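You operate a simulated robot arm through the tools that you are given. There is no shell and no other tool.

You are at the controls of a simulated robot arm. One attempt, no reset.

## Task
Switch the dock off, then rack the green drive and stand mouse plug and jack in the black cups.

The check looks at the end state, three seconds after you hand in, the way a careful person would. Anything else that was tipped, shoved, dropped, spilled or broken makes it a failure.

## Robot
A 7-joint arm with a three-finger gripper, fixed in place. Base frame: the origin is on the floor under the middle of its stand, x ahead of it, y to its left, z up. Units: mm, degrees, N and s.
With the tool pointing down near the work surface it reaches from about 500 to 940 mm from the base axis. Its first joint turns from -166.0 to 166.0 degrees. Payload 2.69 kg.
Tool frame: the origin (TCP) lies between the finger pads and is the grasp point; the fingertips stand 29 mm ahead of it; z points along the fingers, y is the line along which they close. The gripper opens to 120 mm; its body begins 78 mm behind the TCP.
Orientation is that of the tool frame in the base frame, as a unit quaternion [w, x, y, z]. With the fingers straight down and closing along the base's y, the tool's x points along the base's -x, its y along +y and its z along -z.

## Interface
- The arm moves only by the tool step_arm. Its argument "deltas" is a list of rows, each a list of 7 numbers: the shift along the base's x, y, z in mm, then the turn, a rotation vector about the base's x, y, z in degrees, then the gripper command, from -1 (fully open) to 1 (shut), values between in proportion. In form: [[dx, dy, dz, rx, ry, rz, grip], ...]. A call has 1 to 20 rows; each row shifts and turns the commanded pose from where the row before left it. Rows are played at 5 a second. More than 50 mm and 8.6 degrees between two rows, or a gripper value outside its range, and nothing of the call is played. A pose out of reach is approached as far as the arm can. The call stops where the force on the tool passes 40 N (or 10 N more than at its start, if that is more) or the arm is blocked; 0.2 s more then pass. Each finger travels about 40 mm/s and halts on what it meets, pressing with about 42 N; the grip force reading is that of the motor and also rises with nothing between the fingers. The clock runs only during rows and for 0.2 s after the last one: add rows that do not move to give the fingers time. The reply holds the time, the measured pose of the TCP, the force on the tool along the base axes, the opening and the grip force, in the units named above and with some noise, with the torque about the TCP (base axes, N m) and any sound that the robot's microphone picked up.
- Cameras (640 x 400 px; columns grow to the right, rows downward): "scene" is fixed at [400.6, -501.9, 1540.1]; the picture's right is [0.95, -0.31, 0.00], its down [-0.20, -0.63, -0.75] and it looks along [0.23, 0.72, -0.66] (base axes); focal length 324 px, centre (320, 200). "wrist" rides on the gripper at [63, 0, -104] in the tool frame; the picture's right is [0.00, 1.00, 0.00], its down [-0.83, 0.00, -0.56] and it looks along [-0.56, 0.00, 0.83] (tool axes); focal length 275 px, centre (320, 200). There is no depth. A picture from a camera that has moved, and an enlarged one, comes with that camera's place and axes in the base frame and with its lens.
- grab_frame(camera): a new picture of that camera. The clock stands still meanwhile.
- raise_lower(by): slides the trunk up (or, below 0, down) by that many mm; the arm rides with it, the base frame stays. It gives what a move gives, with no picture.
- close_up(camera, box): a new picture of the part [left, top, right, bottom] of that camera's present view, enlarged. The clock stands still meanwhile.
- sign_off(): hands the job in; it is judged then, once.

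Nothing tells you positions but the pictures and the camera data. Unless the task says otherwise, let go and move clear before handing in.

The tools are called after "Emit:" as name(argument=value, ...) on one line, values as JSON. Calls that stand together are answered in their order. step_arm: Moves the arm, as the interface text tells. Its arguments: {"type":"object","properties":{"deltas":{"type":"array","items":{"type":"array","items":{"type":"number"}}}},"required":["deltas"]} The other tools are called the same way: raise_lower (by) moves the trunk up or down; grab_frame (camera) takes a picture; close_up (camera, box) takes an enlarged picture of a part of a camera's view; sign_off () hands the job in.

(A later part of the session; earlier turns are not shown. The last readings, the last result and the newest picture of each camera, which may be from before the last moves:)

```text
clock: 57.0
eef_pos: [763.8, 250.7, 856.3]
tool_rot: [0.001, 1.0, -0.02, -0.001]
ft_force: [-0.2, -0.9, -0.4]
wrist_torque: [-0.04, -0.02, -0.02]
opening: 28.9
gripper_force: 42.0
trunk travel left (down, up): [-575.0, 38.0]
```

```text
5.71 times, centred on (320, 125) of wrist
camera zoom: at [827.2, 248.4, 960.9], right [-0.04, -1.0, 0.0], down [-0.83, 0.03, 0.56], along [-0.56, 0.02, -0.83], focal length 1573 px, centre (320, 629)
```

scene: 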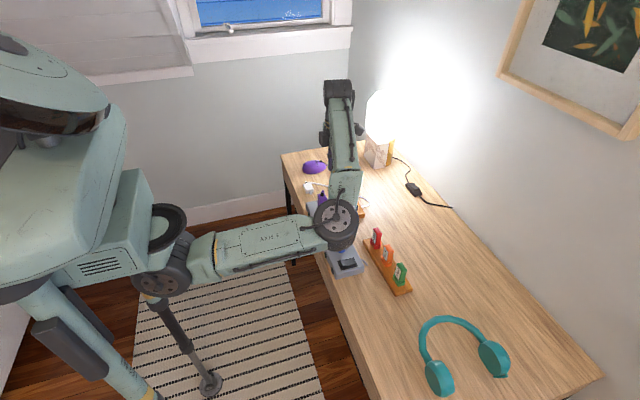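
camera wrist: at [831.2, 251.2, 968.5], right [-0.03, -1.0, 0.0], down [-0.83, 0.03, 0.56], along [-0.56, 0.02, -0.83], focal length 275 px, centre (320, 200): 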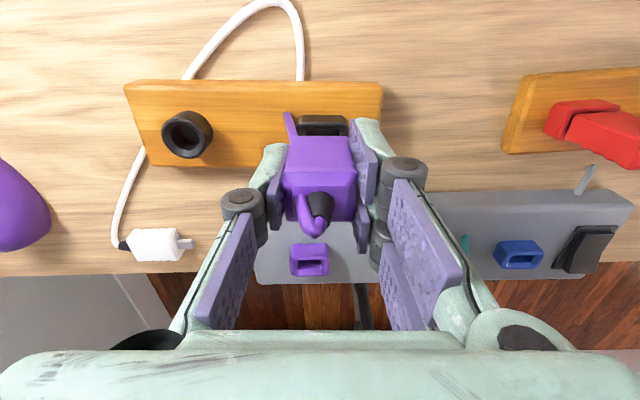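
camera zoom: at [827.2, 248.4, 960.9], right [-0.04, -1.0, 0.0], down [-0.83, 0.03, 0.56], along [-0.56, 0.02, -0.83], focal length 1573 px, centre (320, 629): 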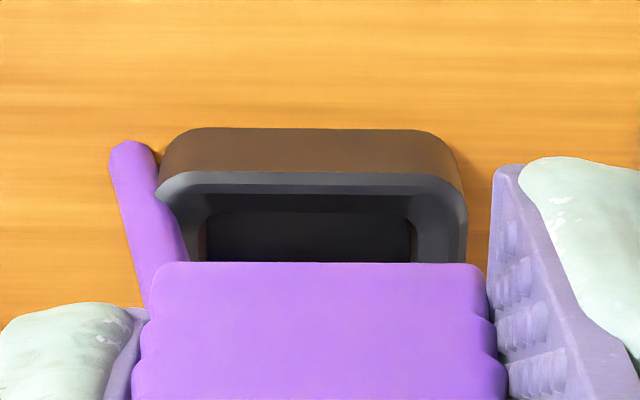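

Emit:
step_arm(deltas=[[0, 0.9, -4, 0, 0, 0, 1], [0, 0, -4, 0, 0, 0, 1], [0, 0, 0, 0, 0, 0, 1]])

Emit:
close_up(camera="wrist", box=[270, 90, 370, 160])

```text
clock: 57.8
eef_pos: [764.3, 251.3, 847.7]
tool_rot: [0.001, 1.0, -0.02, -0.001]
ft_force: [1.2, 0.2, 0.4]
wrist_torque: [0.01, 0.01, 0.05]
opening: 28.7
gripper_force: 42.0
trunk travel left (down, up): [-575.0, 38.0]
```

```text
5.71 times, centred on (320, 125) of wrist
camera zoom: at [827.9, 249.8, 952.3], right [-0.04, -1.0, 0.0], down [-0.83, 0.03, 0.56], along [-0.56, 0.02, -0.83], focal length 1573 px, centre (320, 629)
```

zoom: 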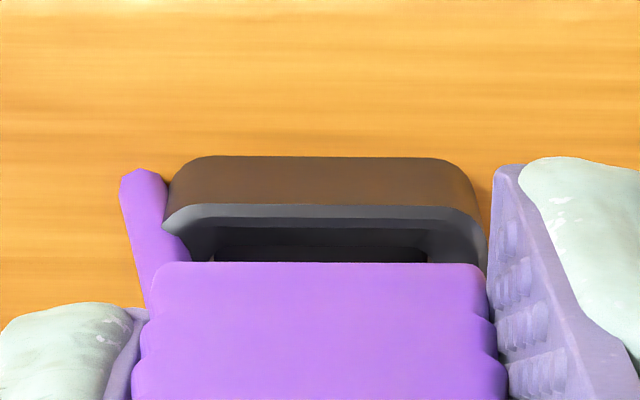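

The cable tail is flexible and rests on the block, and the plug is centred over the cup. I'll keep lowering slowly.

Emit:
step_arm(deltas=[[-0.3, -0.3, -3, 0, 0, 0, 1], [0, 0, -3, 0, 0, 0, 1], [0, 0, -2, 0, 0, 0, 1], [0, 0, 0, 0, 0, 0, 1]])

Emit:
close_up(camera="wrist", box=[270, 90, 370, 160])

```text
clock: 58.8
eef_pos: [764.7, 250.8, 840.1]
tool_rot: [0.0, 1.0, -0.02, -0.001]
ft_force: [0.3, 0.0, -0.5]
wrist_torque: [-0.01, 0.0, -0.04]
opening: 28.9
gripper_force: 41.8
trunk travel left (down, up): [-575.0, 38.0]
```

```text
5.71 times, centred on (320, 125) of wrist
camera zoom: at [826.7, 249.5, 944.1], right [-0.04, -1.0, 0.0], down [-0.83, 0.03, 0.56], along [-0.56, 0.02, -0.83], focal length 1573 px, centre (320, 629)
```

zoom: 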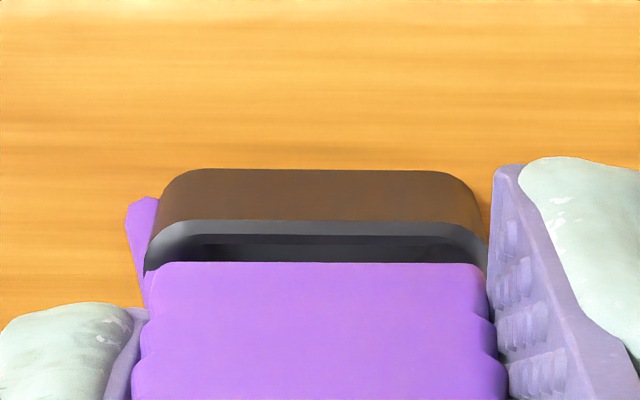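

Emit:
step_arm(deltas=[[0.4, 0, -2, 0, 0, 0, 1], [0, 0, -2, 0, 0, 0, 1], [0, 0, 0, 0, 0, 0, 1]])

Emit:
close_up(camera="wrist", box=[270, 90, 370, 160])

```text
clock: 59.6
eef_pos: [763.8, 251.3, 835.5]
tool_rot: [0.001, 1.0, -0.02, 0.0]
ft_force: [1.0, 0.2, 0.1]
wrist_torque: [0.02, 0.01, -0.01]
opening: 28.9
gripper_force: 42.1
trunk travel left (down, up): [-575.0, 38.0]
```

```text
5.71 times, centred on (320, 125) of wrist
camera zoom: at [827.1, 249.1, 939.1], right [-0.04, -1.0, 0.0], down [-0.83, 0.03, 0.56], along [-0.56, 0.02, -0.83], focal length 1573 px, centre (320, 629)
```

zoom: 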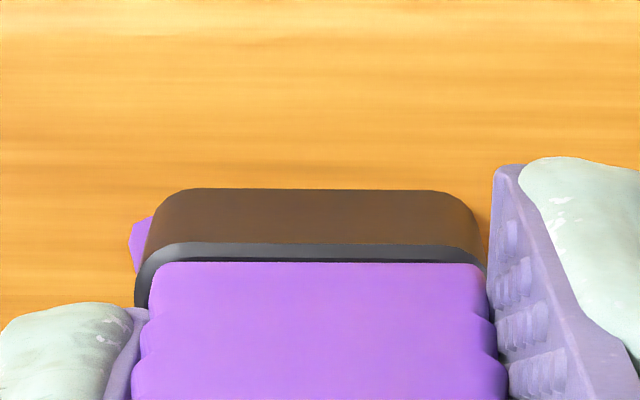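

Emit:
step_arm(deltas=[[0, 0, -1, 0, 0, 0, 1], [0, 0, -1, 0, 0, 0, 1], [0, 0, 0, 0, 0, 0, 1]])

Emit:
close_up(camera="wrist", box=[270, 90, 370, 160])

```text
clock: 60.4
eef_pos: [762.8, 251.4, 832.2]
tool_rot: [-0.001, 1.0, -0.02, 0.0]
ft_force: [-0.4, -2.2, 2.4]
wrist_torque: [-0.04, 0.02, 0.02]
opening: 28.9
gripper_force: 42.1
trunk travel left (down, up): [-575.0, 38.0]
```

```text
5.71 times, centred on (320, 125) of wrist
camera zoom: at [827.0, 249.3, 937.6], right [-0.04, -1.0, 0.0], down [-0.83, 0.03, 0.56], along [-0.56, 0.02, -0.83], focal length 1573 px, centre (320, 629)
```

zoom: 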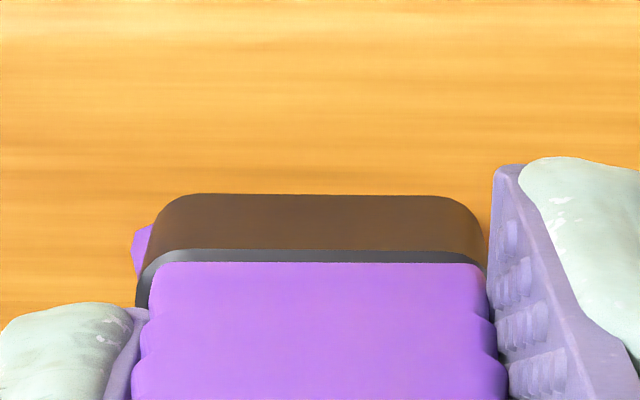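

It now matches the seated geometry from the dock, with light contact. I'll press one more millimetre to confirm it's seated.

Emit:
step_arm(deltas=[[0, 0, -1, 0, 0, 0, 1], [0, 0, 0, 0, 0, 0, 1]])

Emit:
close_up(camera="wrist", box=[220, 80, 420, 230])

```text
clock: 61.0
eef_pos: [764.0, 251.6, 832.4]
tool_rot: [0.0, 1.0, -0.02, 0.001]
ft_force: [0.5, -4.0, 6.8]
wrist_torque: [-0.14, -0.03, -0.01]
opening: 28.8
gripper_force: 41.8
trunk travel left (down, up): [-575.0, 38.0]
```

```text
2.67 times, centred on (320, 155) of wrist
camera zoom: at [826.9, 249.5, 937.5], right [-0.04, -1.0, 0.0], down [-0.83, 0.03, 0.56], along [-0.56, 0.02, -0.83], focal length 734 px, centre (320, 320)
```

zoom: 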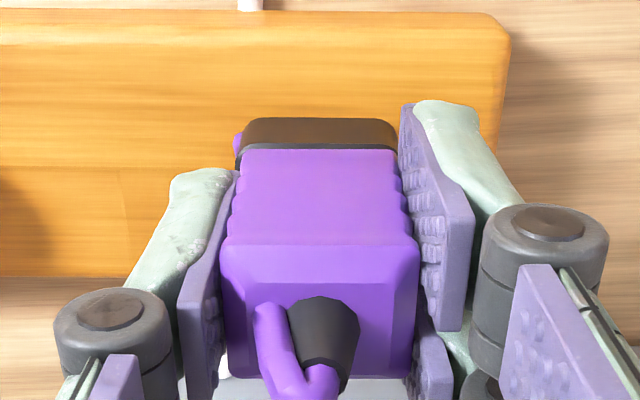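

It's seated. Before releasing, I'll check where the plug's flexible cable runs relative to the fingers.

Emit:
close_up(camera="wrist", box=[270, 110, 370, 230])

Emit:
close_up(camera="scene", box=[310, 170, 390, 230])

```text
3.33 times, centred on (320, 170) of wrist
camera zoom: at [826.9, 249.5, 937.5], right [-0.04, -1.0, 0.0], down [-0.83, 0.03, 0.56], along [-0.56, 0.02, -0.83], focal length 918 px, centre (320, 300)
```

zoom: 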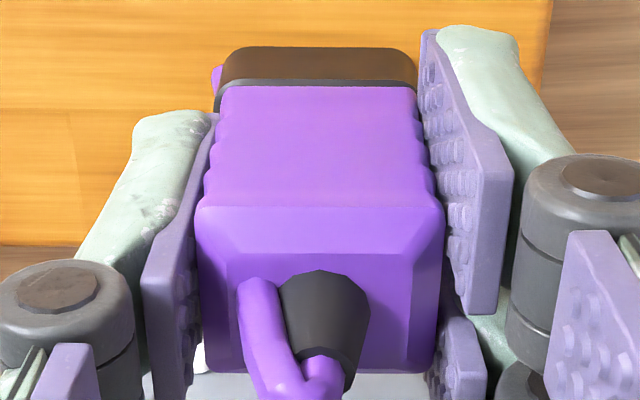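

```text
6.67 times, centred on (350, 200) of scene
camera zoom: at [400.6, -501.9, 1540.1], right [0.95, -0.31, 0.0], down [-0.2, -0.63, -0.75], along [0.23, 0.72, -0.66], focal length 2158 px, centre (120, 200)
```

zoom: 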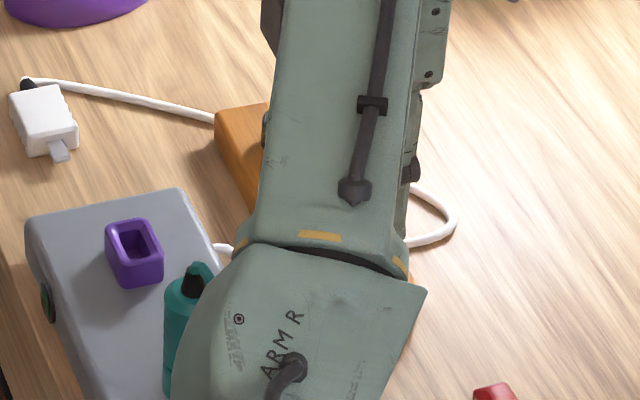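

The cable isn't pinched by the fingers. I'll open partway and lift straight up.

Emit:
step_arm(deltas=[[0, 0, 0, 0, 0, 0, 0.3], [0, 0, 0, 0, 0, 0, 0.15], [0, 0, 0, 0, 0, 0, 0.15], [0, 0, 0, 0, 0, 0, 0.15]])

Emit:
close_up(camera="wrist", box=[200, 80, 440, 230])

```text
clock: 62.0
eef_pos: [764.2, 252.6, 831.4]
tool_rot: [0.001, 1.0, -0.02, -0.001]
ft_force: [-0.7, -0.1, 0.4]
wrist_torque: [0.0, 0.01, 0.01]
opening: 51.0
gripper_force: 0.0
trunk travel left (down, up): [-575.0, 38.0]
```

```text
2.67 times, centred on (320, 155) of wrist
camera zoom: at [827.2, 249.8, 936.6], right [-0.04, -1.0, 0.0], down [-0.83, 0.03, 0.56], along [-0.56, 0.02, -0.83], focal length 734 px, centre (320, 320)
```

zoom: 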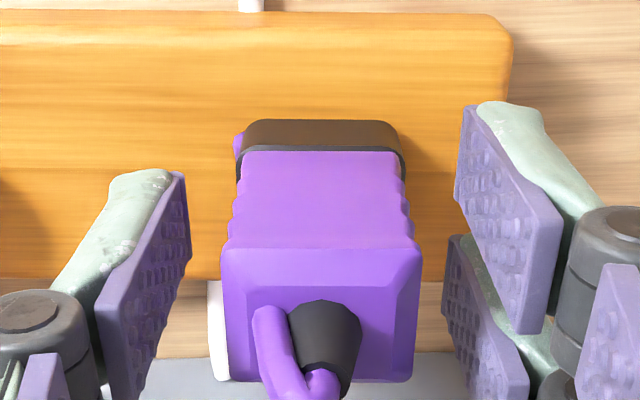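

The mouse plug stands upright in its cup. I'll lift clear, then head for the jack, rotating toward +110° so the fingers close across the jack's cable direction.

Emit:
step_arm(deltas=[[0, 0, 15, 0, 0, 0, 0.15], [0, 0, 30, 0, 0, 0, 0.15], [0, 0, 40, 0, 0, 0, 0.15], [0, 0, 45, 0, 0, 0, 0.15], [-15, -15, 0, 0, 0, -8.4, 0.15], [-15, -15, 0, 0, 0, -8.4, 0.15], [-15, -15, 0, 0, 0, -8.4, 0.15], [-15, -15, 0, 0, 0, -8.4, 0.15], [-15, -15, 0, 0, 0, -8.4, 0.15], [-15, -15, 0, 0, 0, -8.4, 0.15], [0, 0, 0, 0, 0, -8.4, 0.15], [0, 0, 0, 0, 0, -8.4, 0.15], [0, 0, 0, 0, 0, 0, 0.15]])

Emit:
grab_frame(camera="wrist")

Emit:
close_up(camera="scene", box=[290, 150, 418, 230])

```text
clock: 64.8
eef_pos: [675.5, 163.6, 962.5]
tool_rot: [0.0, 0.821, -0.571, -0.001]
ft_force: [0.5, -0.5, -0.5]
wrist_torque: [0.01, 0.03, 0.02]
opening: 51.2
gripper_force: 0.1
trunk travel left (down, up): [-575.0, 38.0]
```

```text
taken
camera wrist: at [697.6, 104.1, 1067.1], right [-0.94, -0.35, 0.0], down [-0.29, 0.78, 0.56], along [-0.2, 0.52, -0.83], focal length 275 px, centre (320, 200)
```

wrist: 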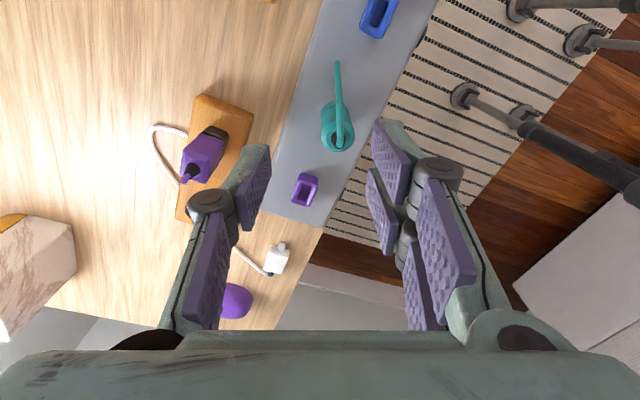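

```text
5.00 times, centred on (354, 190) of scene
camera zoom: at [400.6, -501.9, 1540.1], right [0.95, -0.31, 0.0], down [-0.2, -0.63, -0.75], along [0.23, 0.72, -0.66], focal length 1618 px, centre (150, 250)
```

zoom: 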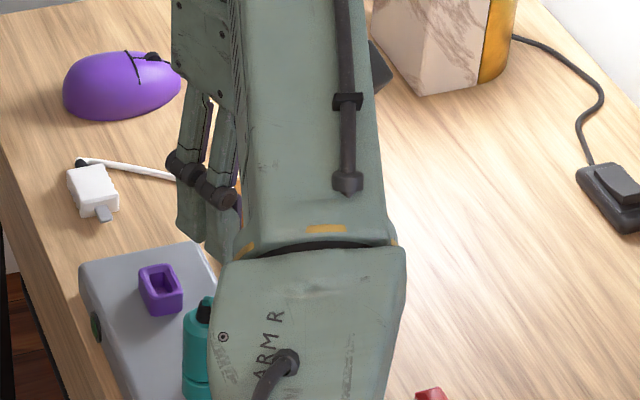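

The jack is visible with its cable running straight away along the view, perpendicular to the finger closing line. I'll zoom in to align.

Emit:
close_up(camera="wrist", box=[270, 50, 400, 170])

```text
3.33 times, centred on (335, 110) of wrist
camera zoom: at [697.6, 104.1, 1067.1], right [-0.94, -0.35, 0.0], down [-0.29, 0.78, 0.56], along [-0.2, 0.52, -0.83], focal length 918 px, centre (270, 500)
```

zoom: 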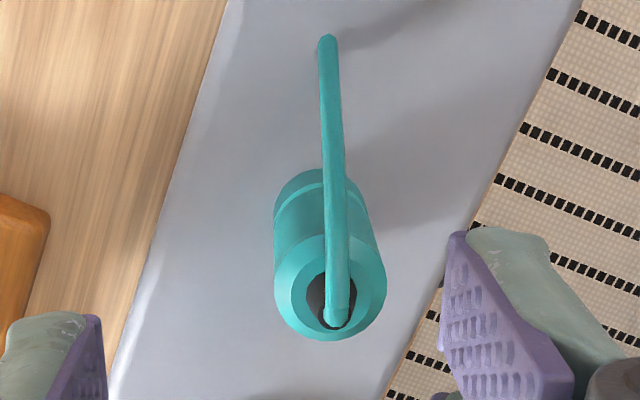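

The jack is about 28 mm in diameter, centred near (654.5, 176). I'll move above it at a safe height and check centring.

Emit:
step_arm(deltas=[[-7, 4.3, -14, 0, 0, 0, 0.15], [-7, 4.3, -14, 0, 0, 0, 0.15], [-7, 4.3, -14, 0, 0, 0, 0.15], [0, 0, 0, 0, 0, 0, 0.15]])

Emit:
grab_frame(camera="wrist")

Emit:
close_up(camera="wrist", box=[240, 60, 400, 180])

```text
clock: 65.8
eef_pos: [651.5, 175.7, 919.5]
tool_rot: [0.0, 0.822, -0.57, -0.001]
ft_force: [-0.4, -0.3, -0.5]
wrist_torque: [0.03, 0.02, -0.01]
opening: 50.9
gripper_force: 0.0
trunk travel left (down, up): [-575.0, 38.0]
```

```text
taken
camera wrist: at [674.9, 116.7, 1023.9], right [-0.94, -0.35, 0.0], down [-0.29, 0.78, 0.56], along [-0.2, 0.52, -0.83], focal length 275 px, centre (320, 200)
```

wrist: 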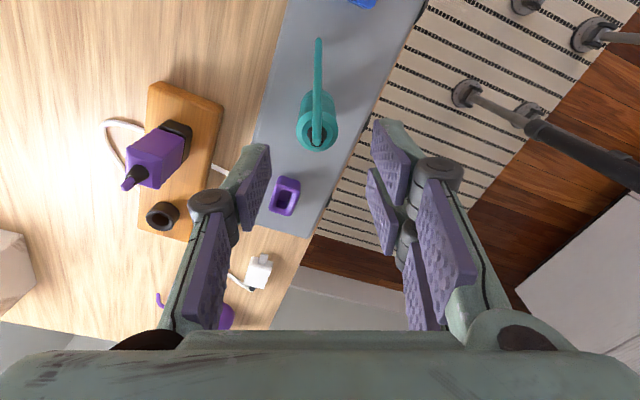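

```text
3.33 times, centred on (320, 120) of wrist
camera zoom: at [674.9, 116.7, 1023.9], right [-0.94, -0.35, 0.0], down [-0.29, 0.78, 0.56], along [-0.2, 0.52, -0.83], focal length 918 px, centre (320, 467)
```

zoom: 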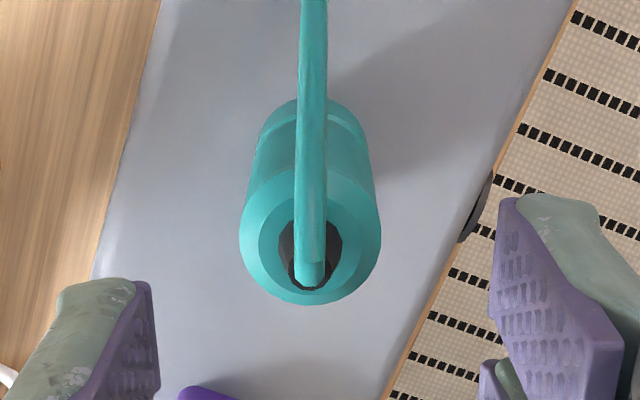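

The jack is centred within about 2 mm, with its shoulder at z≈847. I'll correct that and descend.

Emit:
step_arm(deltas=[[1.7, 1.2, -14, 0, 0, 0, 0.15], [0, 0, -14, 0, 0, 0, 0.15], [0, 0, -14, 0, 0, 0, 0.15], [0, 0, -12, 0, 0, 0, 0.15], [0, 0, 0, 0, 0, 0, 0.15]])

Emit:
close_up(camera="wrist", box=[220, 60, 420, 210])

```text
clock: 67.0
eef_pos: [654.6, 176.9, 866.6]
tool_rot: [0.0, 0.822, -0.57, -0.001]
ft_force: [0.8, -0.8, 0.0]
wrist_torque: [0.01, 0.0, 0.01]
opening: 50.9
gripper_force: 0.0
trunk travel left (down, up): [-575.0, 38.0]
```

```text
2.67 times, centred on (320, 135) of wrist
camera zoom: at [677.9, 117.2, 971.4], right [-0.94, -0.35, 0.0], down [-0.29, 0.78, 0.56], along [-0.2, 0.52, -0.83], focal length 734 px, centre (320, 373)
```

zoom: 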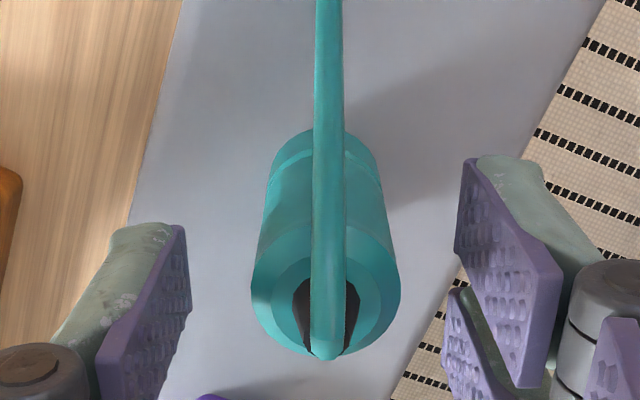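

Emit:
step_arm(deltas=[[-1, -0.4, -9, 0, 0, 0, 0.15], [0, 0, -9, 0, 0, 0, 0.15], [0, 0, -7, 0, 0, 0, 0.15], [0, 0, 0, 0, 0, 0, 0.15]])

Emit:
close_up(camera="wrist", box=[220, 60, 420, 230])

```text
clock: 68.0
eef_pos: [653.2, 175.3, 842.0]
tool_rot: [0.0, 0.822, -0.57, -0.001]
ft_force: [-0.5, 0.9, 0.2]
wrist_torque: [0.01, 0.02, -0.03]
opening: 51.0
gripper_force: 0.0
trunk travel left (down, up): [-575.0, 38.0]
```

```text
2.35 times, centred on (320, 145) of wrist
camera zoom: at [676.1, 116.4, 945.7], right [-0.94, -0.35, 0.0], down [-0.29, 0.78, 0.56], along [-0.2, 0.52, -0.83], focal length 648 px, centre (320, 329)
```

zoom: 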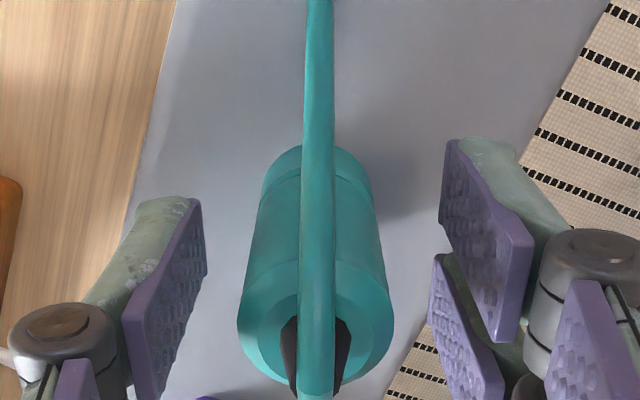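

The jack is centred between the pads, and the cable is clear. I'll close on it.

Emit:
step_arm(deltas=[[0, 0, 0, 0, 0, 0, 1], [0, 0, 0, 0, 0, 0, 1], [0, 0, 0, 0, 0, 0, 1], [0, 0, 0, 0, 0, 0, 1], [0, 0, 0, 0, 0, 0, 1]])

Emit:
close_up(camera="wrist", box=[220, 60, 420, 230])

```text
clock: 69.2
eef_pos: [653.5, 175.0, 841.3]
tool_rot: [0.0, 0.821, -0.571, 0.0]
ft_force: [13.3, 6.2, 2.7]
wrist_torque: [0.14, -0.3, -0.06]
opening: 25.8
gripper_force: 41.5
trunk travel left (down, up): [-575.0, 38.0]
```

```text
2.35 times, centred on (320, 145) of wrist
camera zoom: at [676.9, 116.7, 945.7], right [-0.94, -0.35, 0.0], down [-0.29, 0.78, 0.56], along [-0.2, 0.52, -0.83], focal length 648 px, centre (320, 329)
```

zoom: 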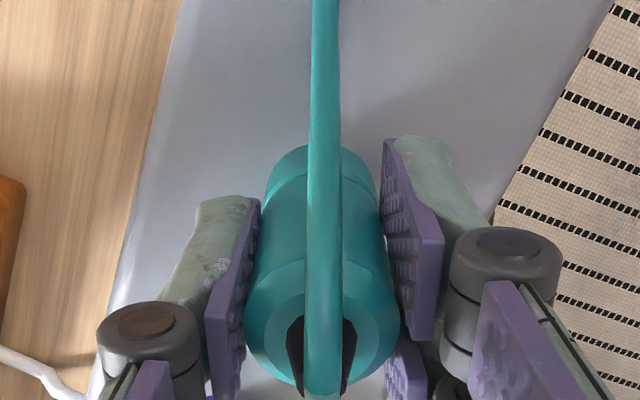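

The jack is gripped, with a small sideways load. I'll relieve it and pull straight up.

Emit:
step_arm(deltas=[[0.9, 0.4, 0, 0, 0, 0, 1], [0, 0, 2, 0, 0, 0, 1], [0, 0, 3, 0, 0, 0, 1], [0, 0, 4, 0, 0, 0, 1], [0, 0, 5, 0, 0, 0, 1], [0, 0, 6, 0, 0, 0, 1], [0, 0, 10, 0, 0, 0, 1], [0, 0, 0, 0, 0, 0, 1]])

Emit:
close_up(camera="wrist", box=[220, 40, 420, 210])

```text
clock: 71.0
eef_pos: [654.2, 175.4, 872.1]
tool_rot: [0.0, 0.822, -0.57, -0.001]
ft_force: [1.3, 1.2, -0.1]
wrist_torque: [-0.01, -0.01, -0.03]
opening: 25.5
gripper_force: 41.1
trunk travel left (down, up): [-575.0, 38.0]
```

```text
2.35 times, centred on (320, 125) of wrist
camera zoom: at [676.4, 116.4, 976.5], right [-0.93, -0.35, 0.0], down [-0.29, 0.78, 0.56], along [-0.2, 0.52, -0.83], focal length 648 px, centre (320, 376)
```

zoom: 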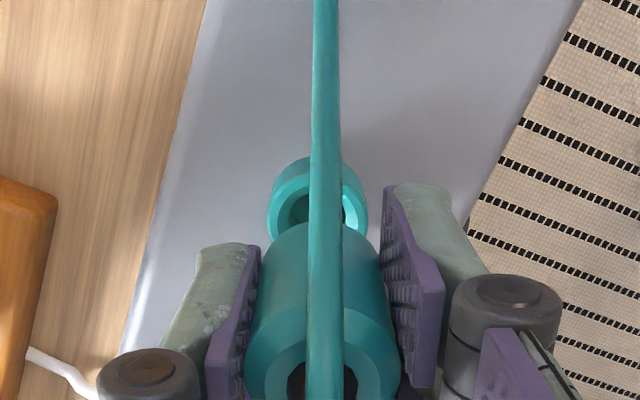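

The jack is out. I'll raise it high so the cable clears everything, then carry it to the round cup near (767, 342) while turning the cable away from the mouse plug.

Emit:
step_arm(deltas=[[0, 0, 28, 0, 0, 0, 1], [0, 0, 28, 0, 0, 0, 1], [0, 0, 28, 0, 0, 0, 1], [0, 0, 28, 0, 0, 0, 1], [22.6, 33.2, 0, 0, 0, 8, 1], [22.6, 33.2, 0, 0, 0, 8, 1], [22.6, 33.2, 0, 0, 0, 8, 1], [22.6, 33.2, 0, 0, 0, 8, 1], [22.6, 33.2, 0, 0, 0, 8, 1], [0, 0, 0, 0, 0, 0, 1], [0, 0, 0, 0, 0, 0, 1]])

Emit:
grab_frame(camera="wrist")

Emit:
close_up(camera="wrist", box=[260, 50, 380, 140])

Emit:
grab_frame(camera="scene")

```text
clock: 73.4
eef_pos: [766.9, 343.0, 986.5]
tool_rot: [0.0, 0.967, -0.254, -0.001]
ft_force: [0.0, -1.1, 0.3]
wrist_torque: [0.01, -0.03, -0.01]
opening: 25.6
gripper_force: 42.0
trunk travel left (down, up): [-575.0, 38.0]
```

```text
taken
camera wrist: at [823.3, 311.3, 1091.4], right [-0.49, -0.87, 0.0], down [-0.72, 0.41, 0.56], along [-0.49, 0.27, -0.83], focal length 275 px, centre (320, 200)
```

wrist: 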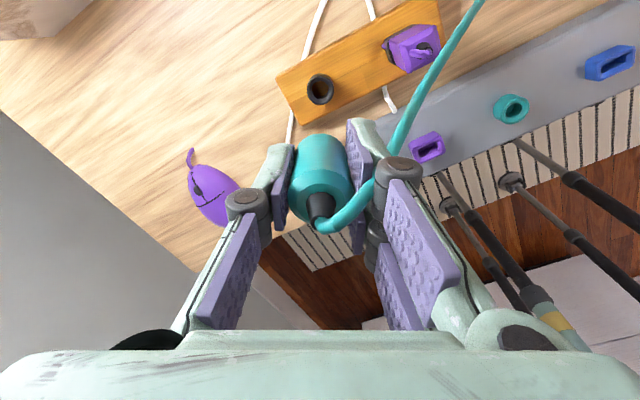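

```text
4.44 times, centred on (320, 95) of wrist
camera zoom: at [823.3, 311.3, 1091.4], right [-0.49, -0.87, 0.0], down [-0.72, 0.41, 0.56], along [-0.49, 0.27, -0.83], focal length 1224 px, centre (320, 667)
```

zoom: 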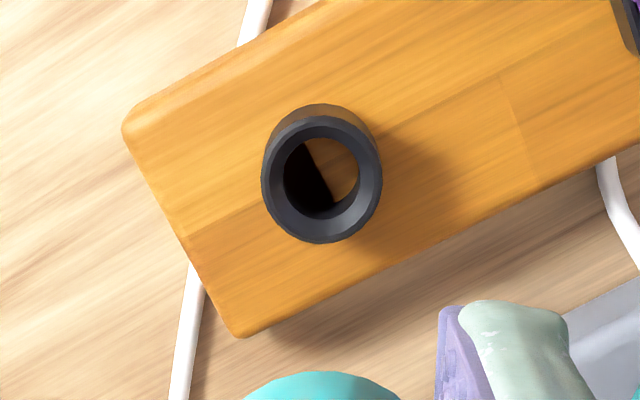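

```text
taken
```

scene: 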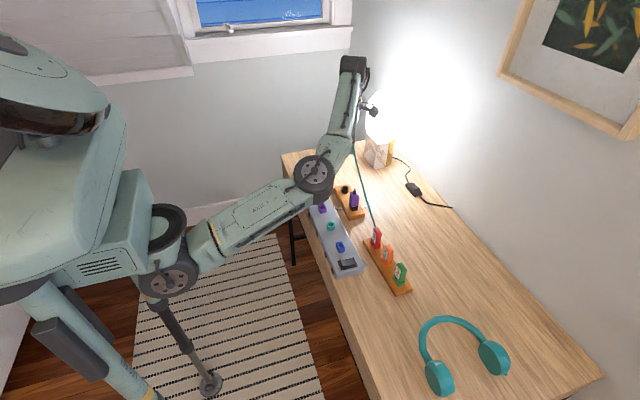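

The scene view shows the teal cable stretched as a long line toward the red drive, so it may be longer or anchored. I'll stop and look closely before going further.

Emit:
close_up(camera="scene", box=[330, 130, 410, 190])

Emit:
close_up(camera="scene", box=[340, 180, 420, 240])

Emit:
close_up(camera="scene", box=[356, 220, 420, 300])

Emit:
close_up(camera="scene", box=[300, 165, 380, 225])

```text
6.67 times, centred on (370, 160) of scene
camera zoom: at [400.6, -501.9, 1540.1], right [0.95, -0.31, 0.0], down [-0.2, -0.63, -0.75], along [0.23, 0.72, -0.66], focal length 2158 px, centre (-13, 467)
```

zoom: 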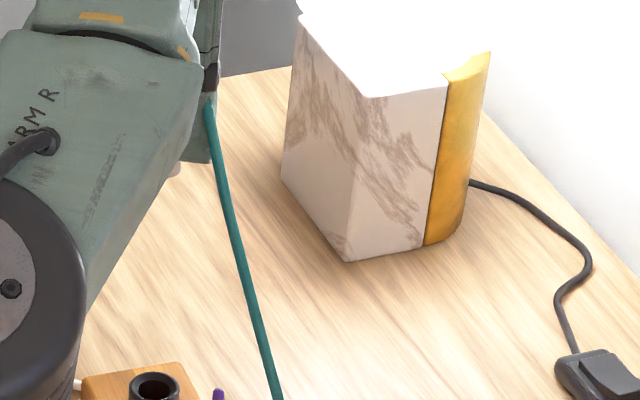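

```text
6.67 times, centred on (380, 210) of scene
camera zoom: at [400.6, -501.9, 1540.1], right [0.95, -0.31, 0.0], down [-0.2, -0.63, -0.75], along [0.23, 0.72, -0.66], focal length 2158 px, centre (-80, 133)
```

zoom: 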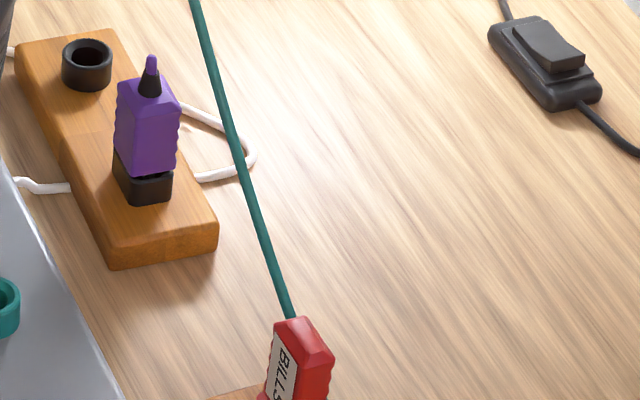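

```text
5.00 times, centred on (388, 260) of scene
camera zoom: at [400.6, -501.9, 1540.1], right [0.95, -0.31, 0.0], down [-0.2, -0.63, -0.75], along [0.23, 0.72, -0.66], focal length 1618 px, centre (-20, -100)
```

zoom: 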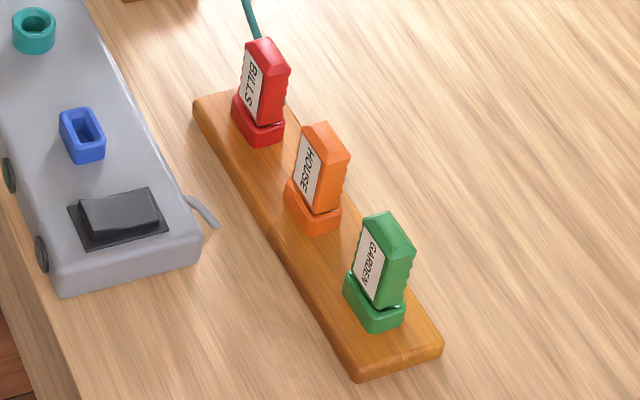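

```text
6.67 times, centred on (340, 195) of scene
camera zoom: at [400.6, -501.9, 1540.1], right [0.95, -0.31, 0.0], down [-0.2, -0.63, -0.75], along [0.23, 0.72, -0.66], focal length 2158 px, centre (187, 233)
```

zoom: 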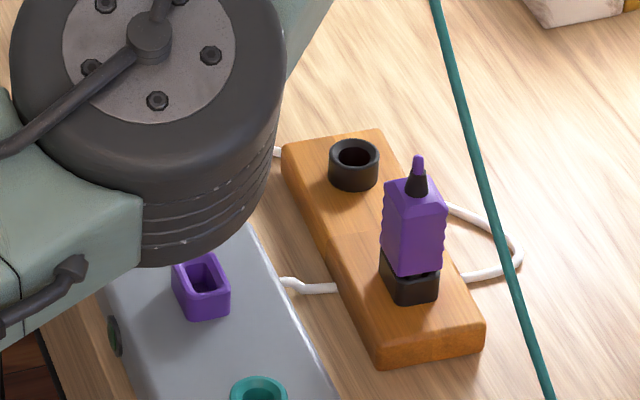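

The mouse plug and drives are undisturbed. The jack's cable looks stretched from the quick move, so I'll wait in place a moment and look again.

Emit:
step_arm(deltas=[[0, 0, 0, 0, 0, 0, 1], [0, 0, 0, 0, 0, 0, 1], [0, 0, 0, 0, 0, 0, 1], [0, 0, 0, 0, 0, 0, 1], [0, 0, 0, 0, 0, 0, 1]])

Emit:
close_up(camera="scene", box=[320, 130, 448, 260])

Emit:
close_up(camera="wrist", box=[280, 0, 500, 240])

```text
clock: 74.6
eef_pos: [767.7, 342.2, 986.5]
tool_rot: [0.001, 0.967, -0.254, -0.001]
ft_force: [-0.1, 0.4, -0.3]
wrist_torque: [0.0, 0.0, -0.02]
opening: 25.5
gripper_force: 41.7
trunk travel left (down, up): [-575.0, 38.0]
```

```text
3.08 times, centred on (384, 195) of scene
camera zoom: at [400.6, -501.9, 1540.1], right [0.95, -0.31, 0.0], down [-0.2, -0.63, -0.75], along [0.23, 0.72, -0.66], focal length 996 px, centre (123, 215)
```

zoom: 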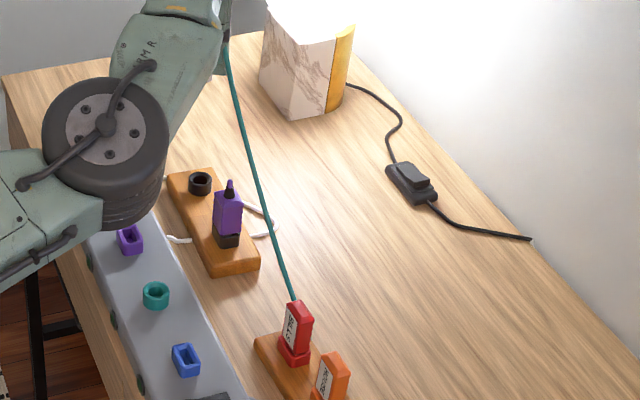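

```text
1.67 times, centred on (390, 120) of wrist
camera zoom: at [823.3, 311.3, 1091.2], right [-0.49, -0.87, 0.0], down [-0.72, 0.41, 0.56], along [-0.49, 0.27, -0.83], focal length 459 px, centre (203, 333)
```

zoom: 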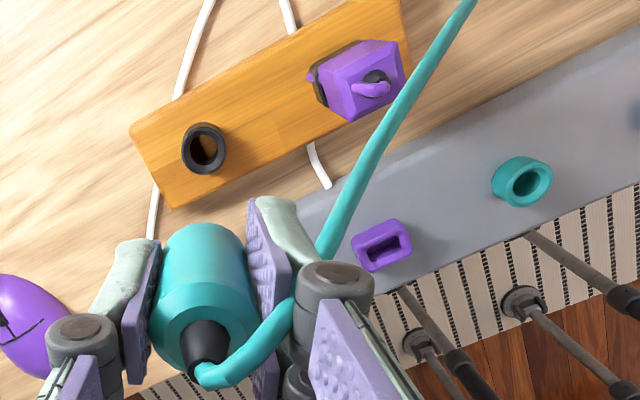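

The cable carries no force and seems to run visually toward the headphones, so it isn't loading anything. The round cup's rim is at about (768, 342, 800), directly below the jack. I'll lower to a hover and check.

Emit:
step_arm(deltas=[[0, -0.6, -25, 0, 0, 0, 1], [0, 0, -25, 0, 0, 0, 1], [0, 0, -25, 0, 0, 0, 1], [0, 0, -25, 0, 0, 0, 1], [0, 0, -24, 0, 0, 0, 1], [0, 0, 0, 0, 0, 0, 1]])

Emit:
grab_frame(camera="wrist")

Emit:
close_up(camera="wrist", box=[270, 80, 370, 160])

Emit:
close_up(camera="scene", box=[320, 130, 448, 260])

```text
clock: 76.0
eef_pos: [769.7, 342.3, 860.4]
tool_rot: [0.0, 0.967, -0.255, -0.001]
ft_force: [-0.2, -0.6, 0.0]
wrist_torque: [0.01, -0.04, 0.0]
opening: 25.7
gripper_force: 42.0
trunk travel left (down, up): [-575.0, 38.0]
```

```text
taken
camera wrist: at [825.3, 312.4, 964.3], right [-0.49, -0.87, 0.0], down [-0.72, 0.41, 0.56], along [-0.49, 0.27, -0.83], focal length 275 px, centre (320, 200)
```

wrist: 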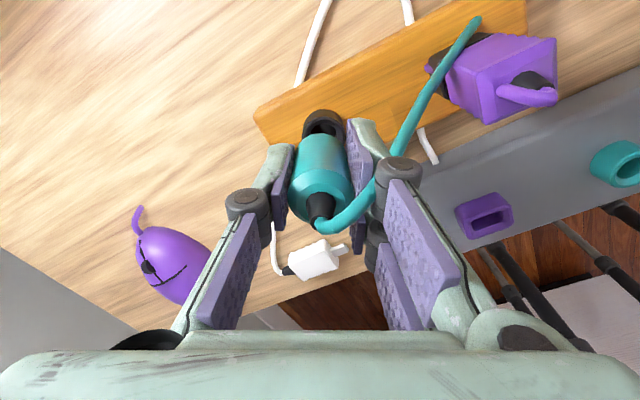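

```text
5.00 times, centred on (320, 120) of wrist
camera zoom: at [825.3, 312.4, 964.3], right [-0.49, -0.87, 0.0], down [-0.72, 0.41, 0.56], along [-0.49, 0.27, -0.83], focal length 1376 px, centre (320, 600)
```

zoom: 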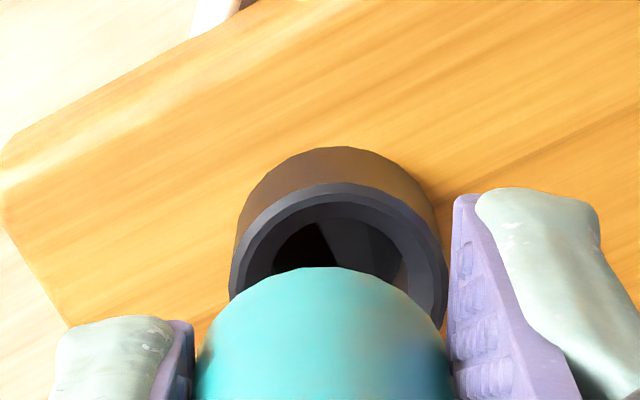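

```text
3.08 times, centred on (384, 195) of scene
camera zoom: at [400.6, -501.9, 1540.1], right [0.95, -0.31, 0.0], down [-0.2, -0.63, -0.75], along [0.23, 0.72, -0.66], focal length 996 px, centre (123, 215)
```

zoom: 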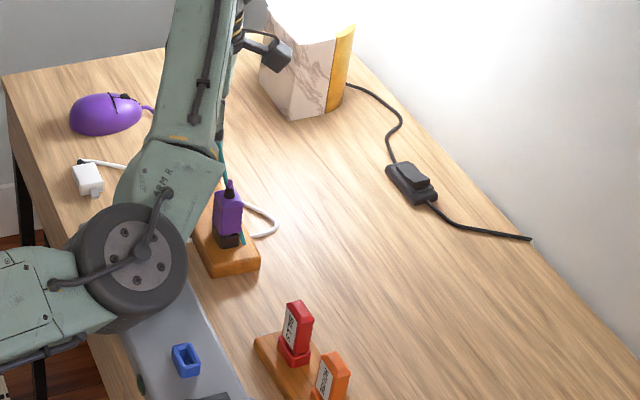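

The cup is about 2 mm to the side of the jack. I'll correct and lower a little.

Emit:
step_arm(deltas=[[-2, -1.5, -4, 0, 0, 0, 1], [0, 0, -4, 0, 0, 0, 1], [0, 0, 0, 0, 0, 0, 1]])

Emit:
close_up(camera="wrist", box=[270, 80, 370, 160])

```text
clock: 76.8
eef_pos: [766.3, 339.7, 851.1]
tool_rot: [0.001, 0.967, -0.254, 0.0]
ft_force: [0.4, -0.1, -0.7]
wrist_torque: [0.02, 0.0, -0.01]
opening: 25.4
gripper_force: 42.2
trunk travel left (down, up): [-575.0, 38.0]
```

```text
5.00 times, centred on (320, 120) of wrist
camera zoom: at [822.5, 309.9, 955.8], right [-0.49, -0.87, 0.0], down [-0.72, 0.41, 0.56], along [-0.49, 0.27, -0.83], focal length 1376 px, centre (320, 600)
```

zoom: 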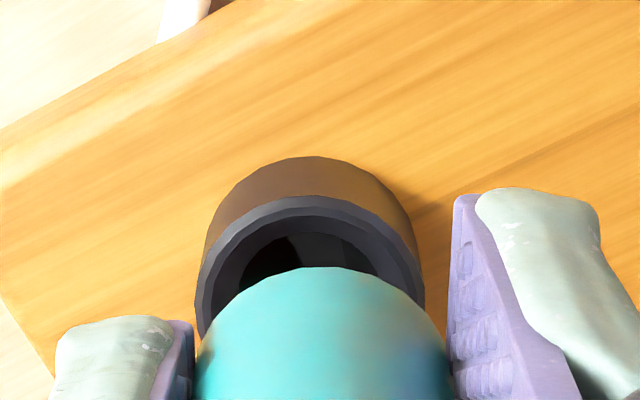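

Emit:
step_arm(deltas=[[0.9, 1.0, -3, 0, 0, 0, 1], [0, 0, -3, 0, 0, 0, 1], [0, 0, 0, 0, 0, 0, 1]])

Emit:
close_up(camera="wrist", box=[270, 80, 370, 160])

```text
clock: 77.6
eef_pos: [768.1, 341.3, 845.2]
tool_rot: [0.001, 0.967, -0.254, -0.002]
ft_force: [0.6, 0.3, -1.0]
wrist_torque: [-0.04, 0.02, 0.0]
opening: 25.3
gripper_force: 41.9
trunk travel left (down, up): [-575.0, 38.0]
```

```text
5.00 times, centred on (320, 120) of wrist
camera zoom: at [822.3, 310.5, 949.3], right [-0.49, -0.87, 0.0], down [-0.72, 0.41, 0.56], along [-0.49, 0.27, -0.83], focal length 1376 px, centre (320, 600)
```

zoom: 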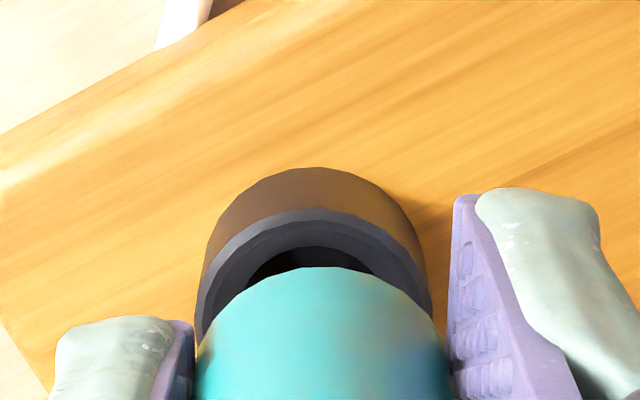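

Emit:
step_arm(deltas=[[1.5, 0.3, -2, 0, 0, 0, 1], [0, 0, -2, 0, 0, 0, 1], [0, 0, 0, 0, 0, 0, 1]])

Emit:
close_up(camera="wrist", box=[270, 80, 370, 160])

```text
clock: 78.4
eef_pos: [767.9, 342.5, 842.2]
tool_rot: [0.0, 0.967, -0.255, -0.001]
ft_force: [0.8, 0.5, 0.5]
wrist_torque: [-0.04, -0.03, 0.02]
opening: 25.5
gripper_force: 42.3
trunk travel left (down, up): [-575.0, 38.0]
```

```text
5.00 times, centred on (320, 120) of wrist
camera zoom: at [823.8, 310.9, 947.2], right [-0.49, -0.87, 0.0], down [-0.72, 0.41, 0.56], along [-0.49, 0.27, -0.83], focal length 1376 px, centre (320, 600)
```

zoom: 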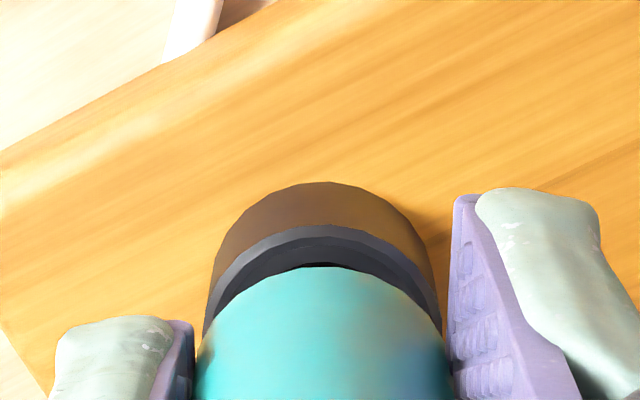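

The jack is now centred over the cup. I'll lower it slowly.

Emit:
step_arm(deltas=[[0, 0, -2, 0, 0, 0, 1], [0, 0, -2, 0, 0, 0, 1], [0, 0, -2, 0, 0, 0, 1], [0, 0, 0, 0, 0, 0, 1]])

Emit:
close_up(camera="wrist", box=[270, 80, 370, 160])

```text
clock: 79.4
eef_pos: [767.0, 340.8, 835.3]
tool_rot: [0.0, 0.967, -0.254, -0.001]
ft_force: [0.2, -0.7, -1.0]
wrist_torque: [0.03, 0.0, 0.03]
opening: 25.4
gripper_force: 41.9
trunk travel left (down, up): [-575.0, 38.0]
```

```text
5.00 times, centred on (320, 120) of wrist
camera zoom: at [822.7, 310.6, 940.8], right [-0.49, -0.87, 0.0], down [-0.72, 0.41, 0.56], along [-0.49, 0.27, -0.83], focal length 1376 px, centre (320, 600)
```

zoom: 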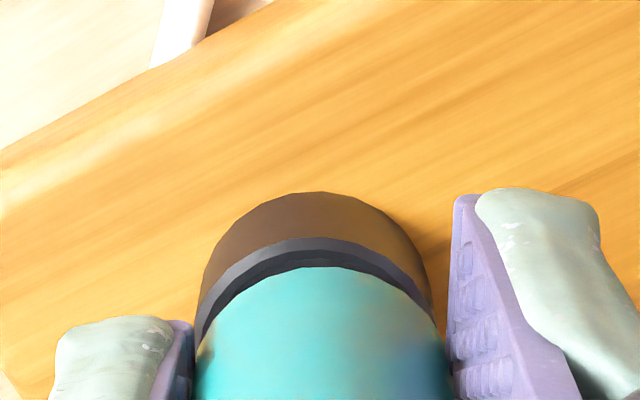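

Emit:
step_arm(deltas=[[0.6, 0.5, -1.5, 0, 0, 0, 1], [0, 0, -1.5, 0, 0, 0, 1], [0, 0, 0, 0, 0, 0, 1]])

Emit:
close_up(camera="wrist", box=[270, 80, 370, 160])

```text
clock: 80.2
eef_pos: [769.5, 341.0, 832.1]
tool_rot: [0.0, 0.967, -0.254, -0.001]
ft_force: [-0.2, -0.4, 0.8]
wrist_torque: [-0.01, -0.01, 0.0]
opening: 25.5
gripper_force: 41.8
trunk travel left (down, up): [-575.0, 38.0]
```

```text
5.00 times, centred on (320, 120) of wrist
camera zoom: at [823.8, 311.3, 937.4], right [-0.49, -0.87, 0.0], down [-0.72, 0.41, 0.56], along [-0.49, 0.27, -0.83], focal length 1376 px, centre (320, 600)
```

zoom: 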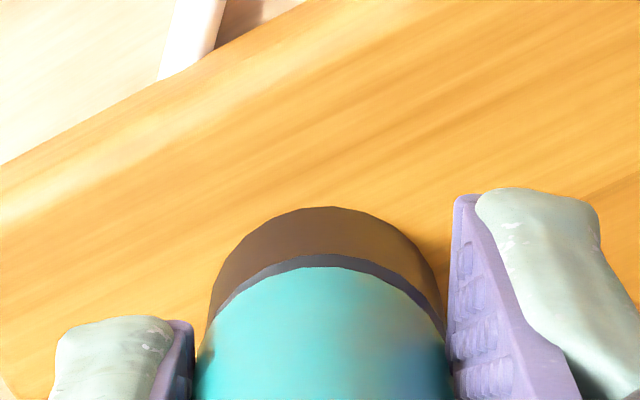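

Emit:
step_arm(deltas=[[0, 0, -1, 0, 0, 0, 1], [0, 0, -1, 0, 0, 0, 1], [0, 0, 0, 0, 0, 0, 1]])

Emit:
close_up(camera="wrist", box=[270, 80, 370, 160])

```text
clock: 81.0
eef_pos: [768.0, 342.8, 831.3]
tool_rot: [-0.001, 0.967, -0.254, 0.0]
ft_force: [3.8, 1.5, 9.5]
wrist_torque: [0.03, -0.19, 0.0]
opening: 25.8
gripper_force: 41.8
trunk travel left (down, up): [-575.0, 38.0]
```

```text
5.00 times, centred on (320, 120) of wrist
camera zoom: at [823.4, 311.1, 936.9], right [-0.49, -0.87, 0.0], down [-0.73, 0.41, 0.56], along [-0.48, 0.27, -0.83], focal length 1376 px, centre (320, 600)
```

zoom: 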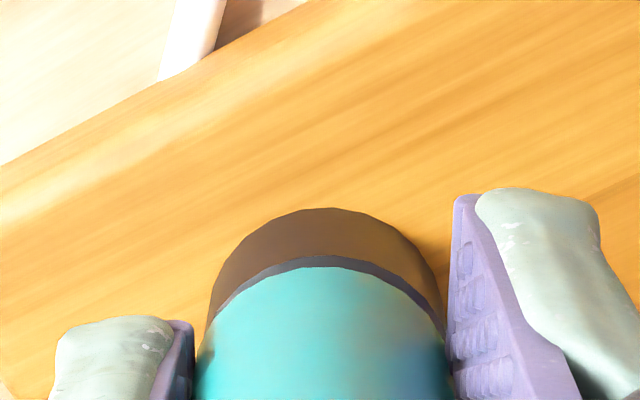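

Contact came at the depth expected for a seated jack, about 8.8 mm below its dock height, the same as the mouse plug. I'll open and check it stands.

Emit:
step_arm(deltas=[[0, 0, 0, 0, 0, 0, 0.35], [0, 0, 0, 0, 0, 0, 0.2], [0, 0, 0, 0, 0, 0, 0.15], [0, 0, 0, 0, 0, 0, 0.15]])

Emit:
grab_frame(camera="wrist")

Emit:
close_up(camera="wrist", box=[220, 80, 420, 240])

```text
clock: 82.0
eef_pos: [768.6, 342.3, 829.9]
tool_rot: [0.001, 0.967, -0.254, -0.001]
ft_force: [0.8, 0.8, 1.0]
wrist_torque: [0.01, 0.04, -0.01]
opening: 51.1
gripper_force: 0.2
trunk travel left (down, up): [-575.0, 38.0]
```

```text
taken
camera wrist: at [823.6, 311.2, 935.1], right [-0.49, -0.87, 0.0], down [-0.72, 0.41, 0.56], along [-0.49, 0.27, -0.83], focal length 275 px, centre (320, 200)
```

wrist: 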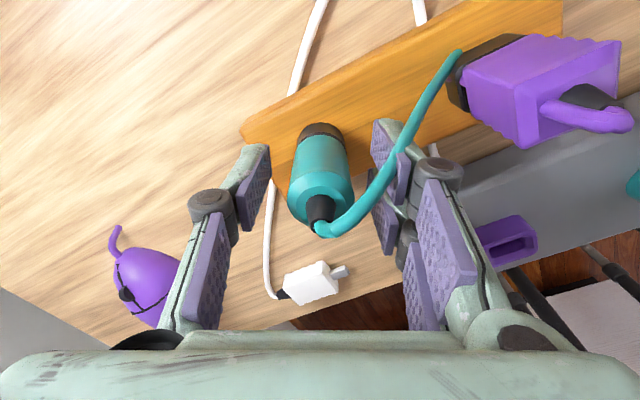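

```text
2.50 times, centred on (320, 160) of wrist
camera zoom: at [823.6, 311.2, 935.1], right [-0.49, -0.87, 0.0], down [-0.72, 0.41, 0.56], along [-0.49, 0.27, -0.83], focal length 688 px, centre (320, 300)
```

zoom: 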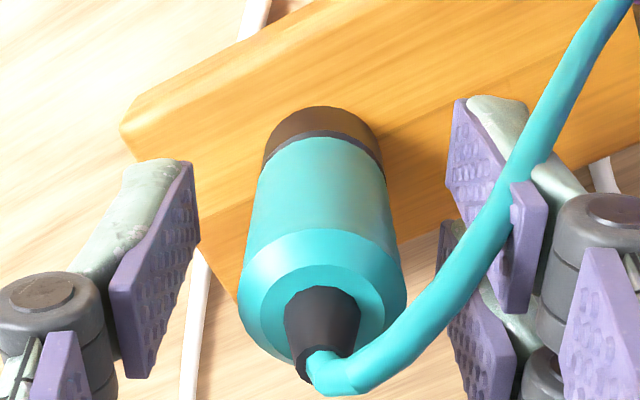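

The jack stands in the round cup. Its cable crosses near one finger, so I'll lift slowly and watch that nothing catches.

Emit:
step_arm(deltas=[[0, 0, 4, 0, 0, 0, 0.15], [0, 0, 4, 0, 0, 0, 0.15], [0, 0, 4, 0, 0, 0, 0.15], [0, 0, 0, 0, 0, 0, 0.15]])

Emit:
close_up(camera="wrist", box=[220, 60, 460, 240])

```text
clock: 83.0
eef_pos: [766.7, 342.4, 842.7]
tool_rot: [0.001, 0.967, -0.255, -0.001]
ft_force: [0.2, 0.2, 0.3]
wrist_torque: [0.04, 0.0, 0.0]
opening: 51.2
gripper_force: 0.0
trunk travel left (down, up): [-575.0, 38.0]
```

```text
2.22 times, centred on (340, 150) of wrist
camera zoom: at [823.8, 311.2, 947.3], right [-0.49, -0.87, 0.0], down [-0.72, 0.41, 0.56], along [-0.49, 0.27, -0.83], focal length 612 px, centre (276, 311)
```

zoom: 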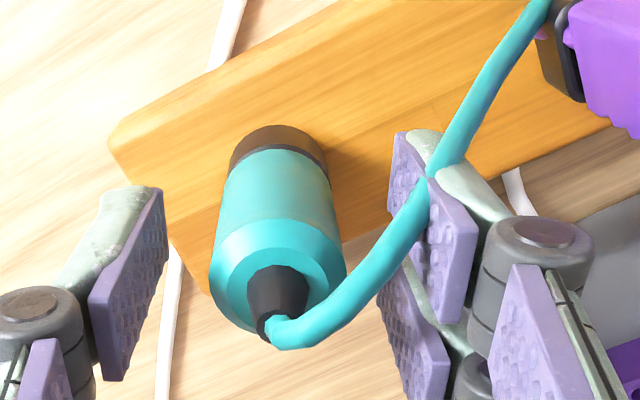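

The cable passes without any force and the jack stayed put. I'll lift fully clear.

Emit:
step_arm(deltas=[[0, 0, 10, 0, 0, 0, 0.15], [0, 0, 15, 0, 0, 0, 0.15], [0, 0, 25, 0, 0, 0, 0.15], [0, 0, 35, 0, 0, 0, 0.15], [0, 0, 45, 0, 0, 0, 0.15], [0, 0, 45, 0, 0, 0, 0.15], [0, 0, 0, 0, 0, 0, 0.15]])

Emit:
grab_frame(camera="wrist")

Emit:
grab_frame(camera="scene")

```text
clock: 84.6
eef_pos: [767.5, 338.7, 1018.2]
tool_rot: [0.001, 0.967, -0.254, -0.001]
ft_force: [-0.3, -0.2, 0.5]
wrist_torque: [-0.01, -0.01, -0.01]
opening: 50.8
gripper_force: 0.2
trunk travel left (down, up): [-575.0, 38.0]
```

```text
taken
camera wrist: at [823.2, 309.1, 1123.1], right [-0.49, -0.87, 0.0], down [-0.72, 0.41, 0.56], along [-0.49, 0.27, -0.83], focal length 275 px, centre (320, 200)
```

wrist: 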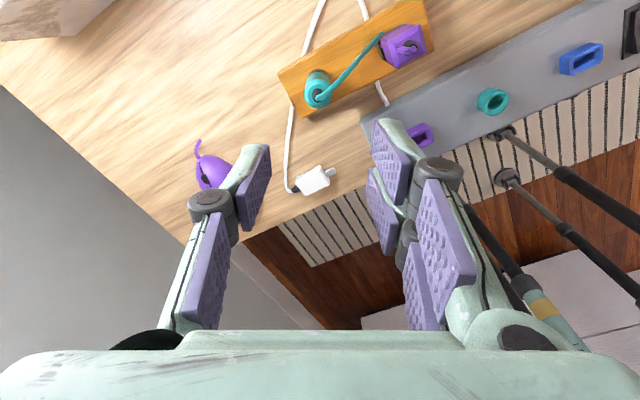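

```text
taken
```

scene: 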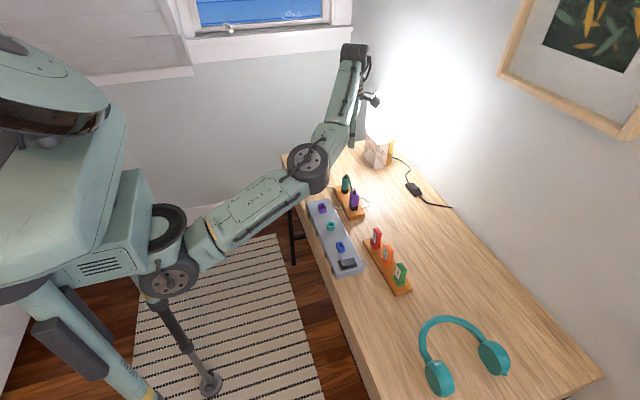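

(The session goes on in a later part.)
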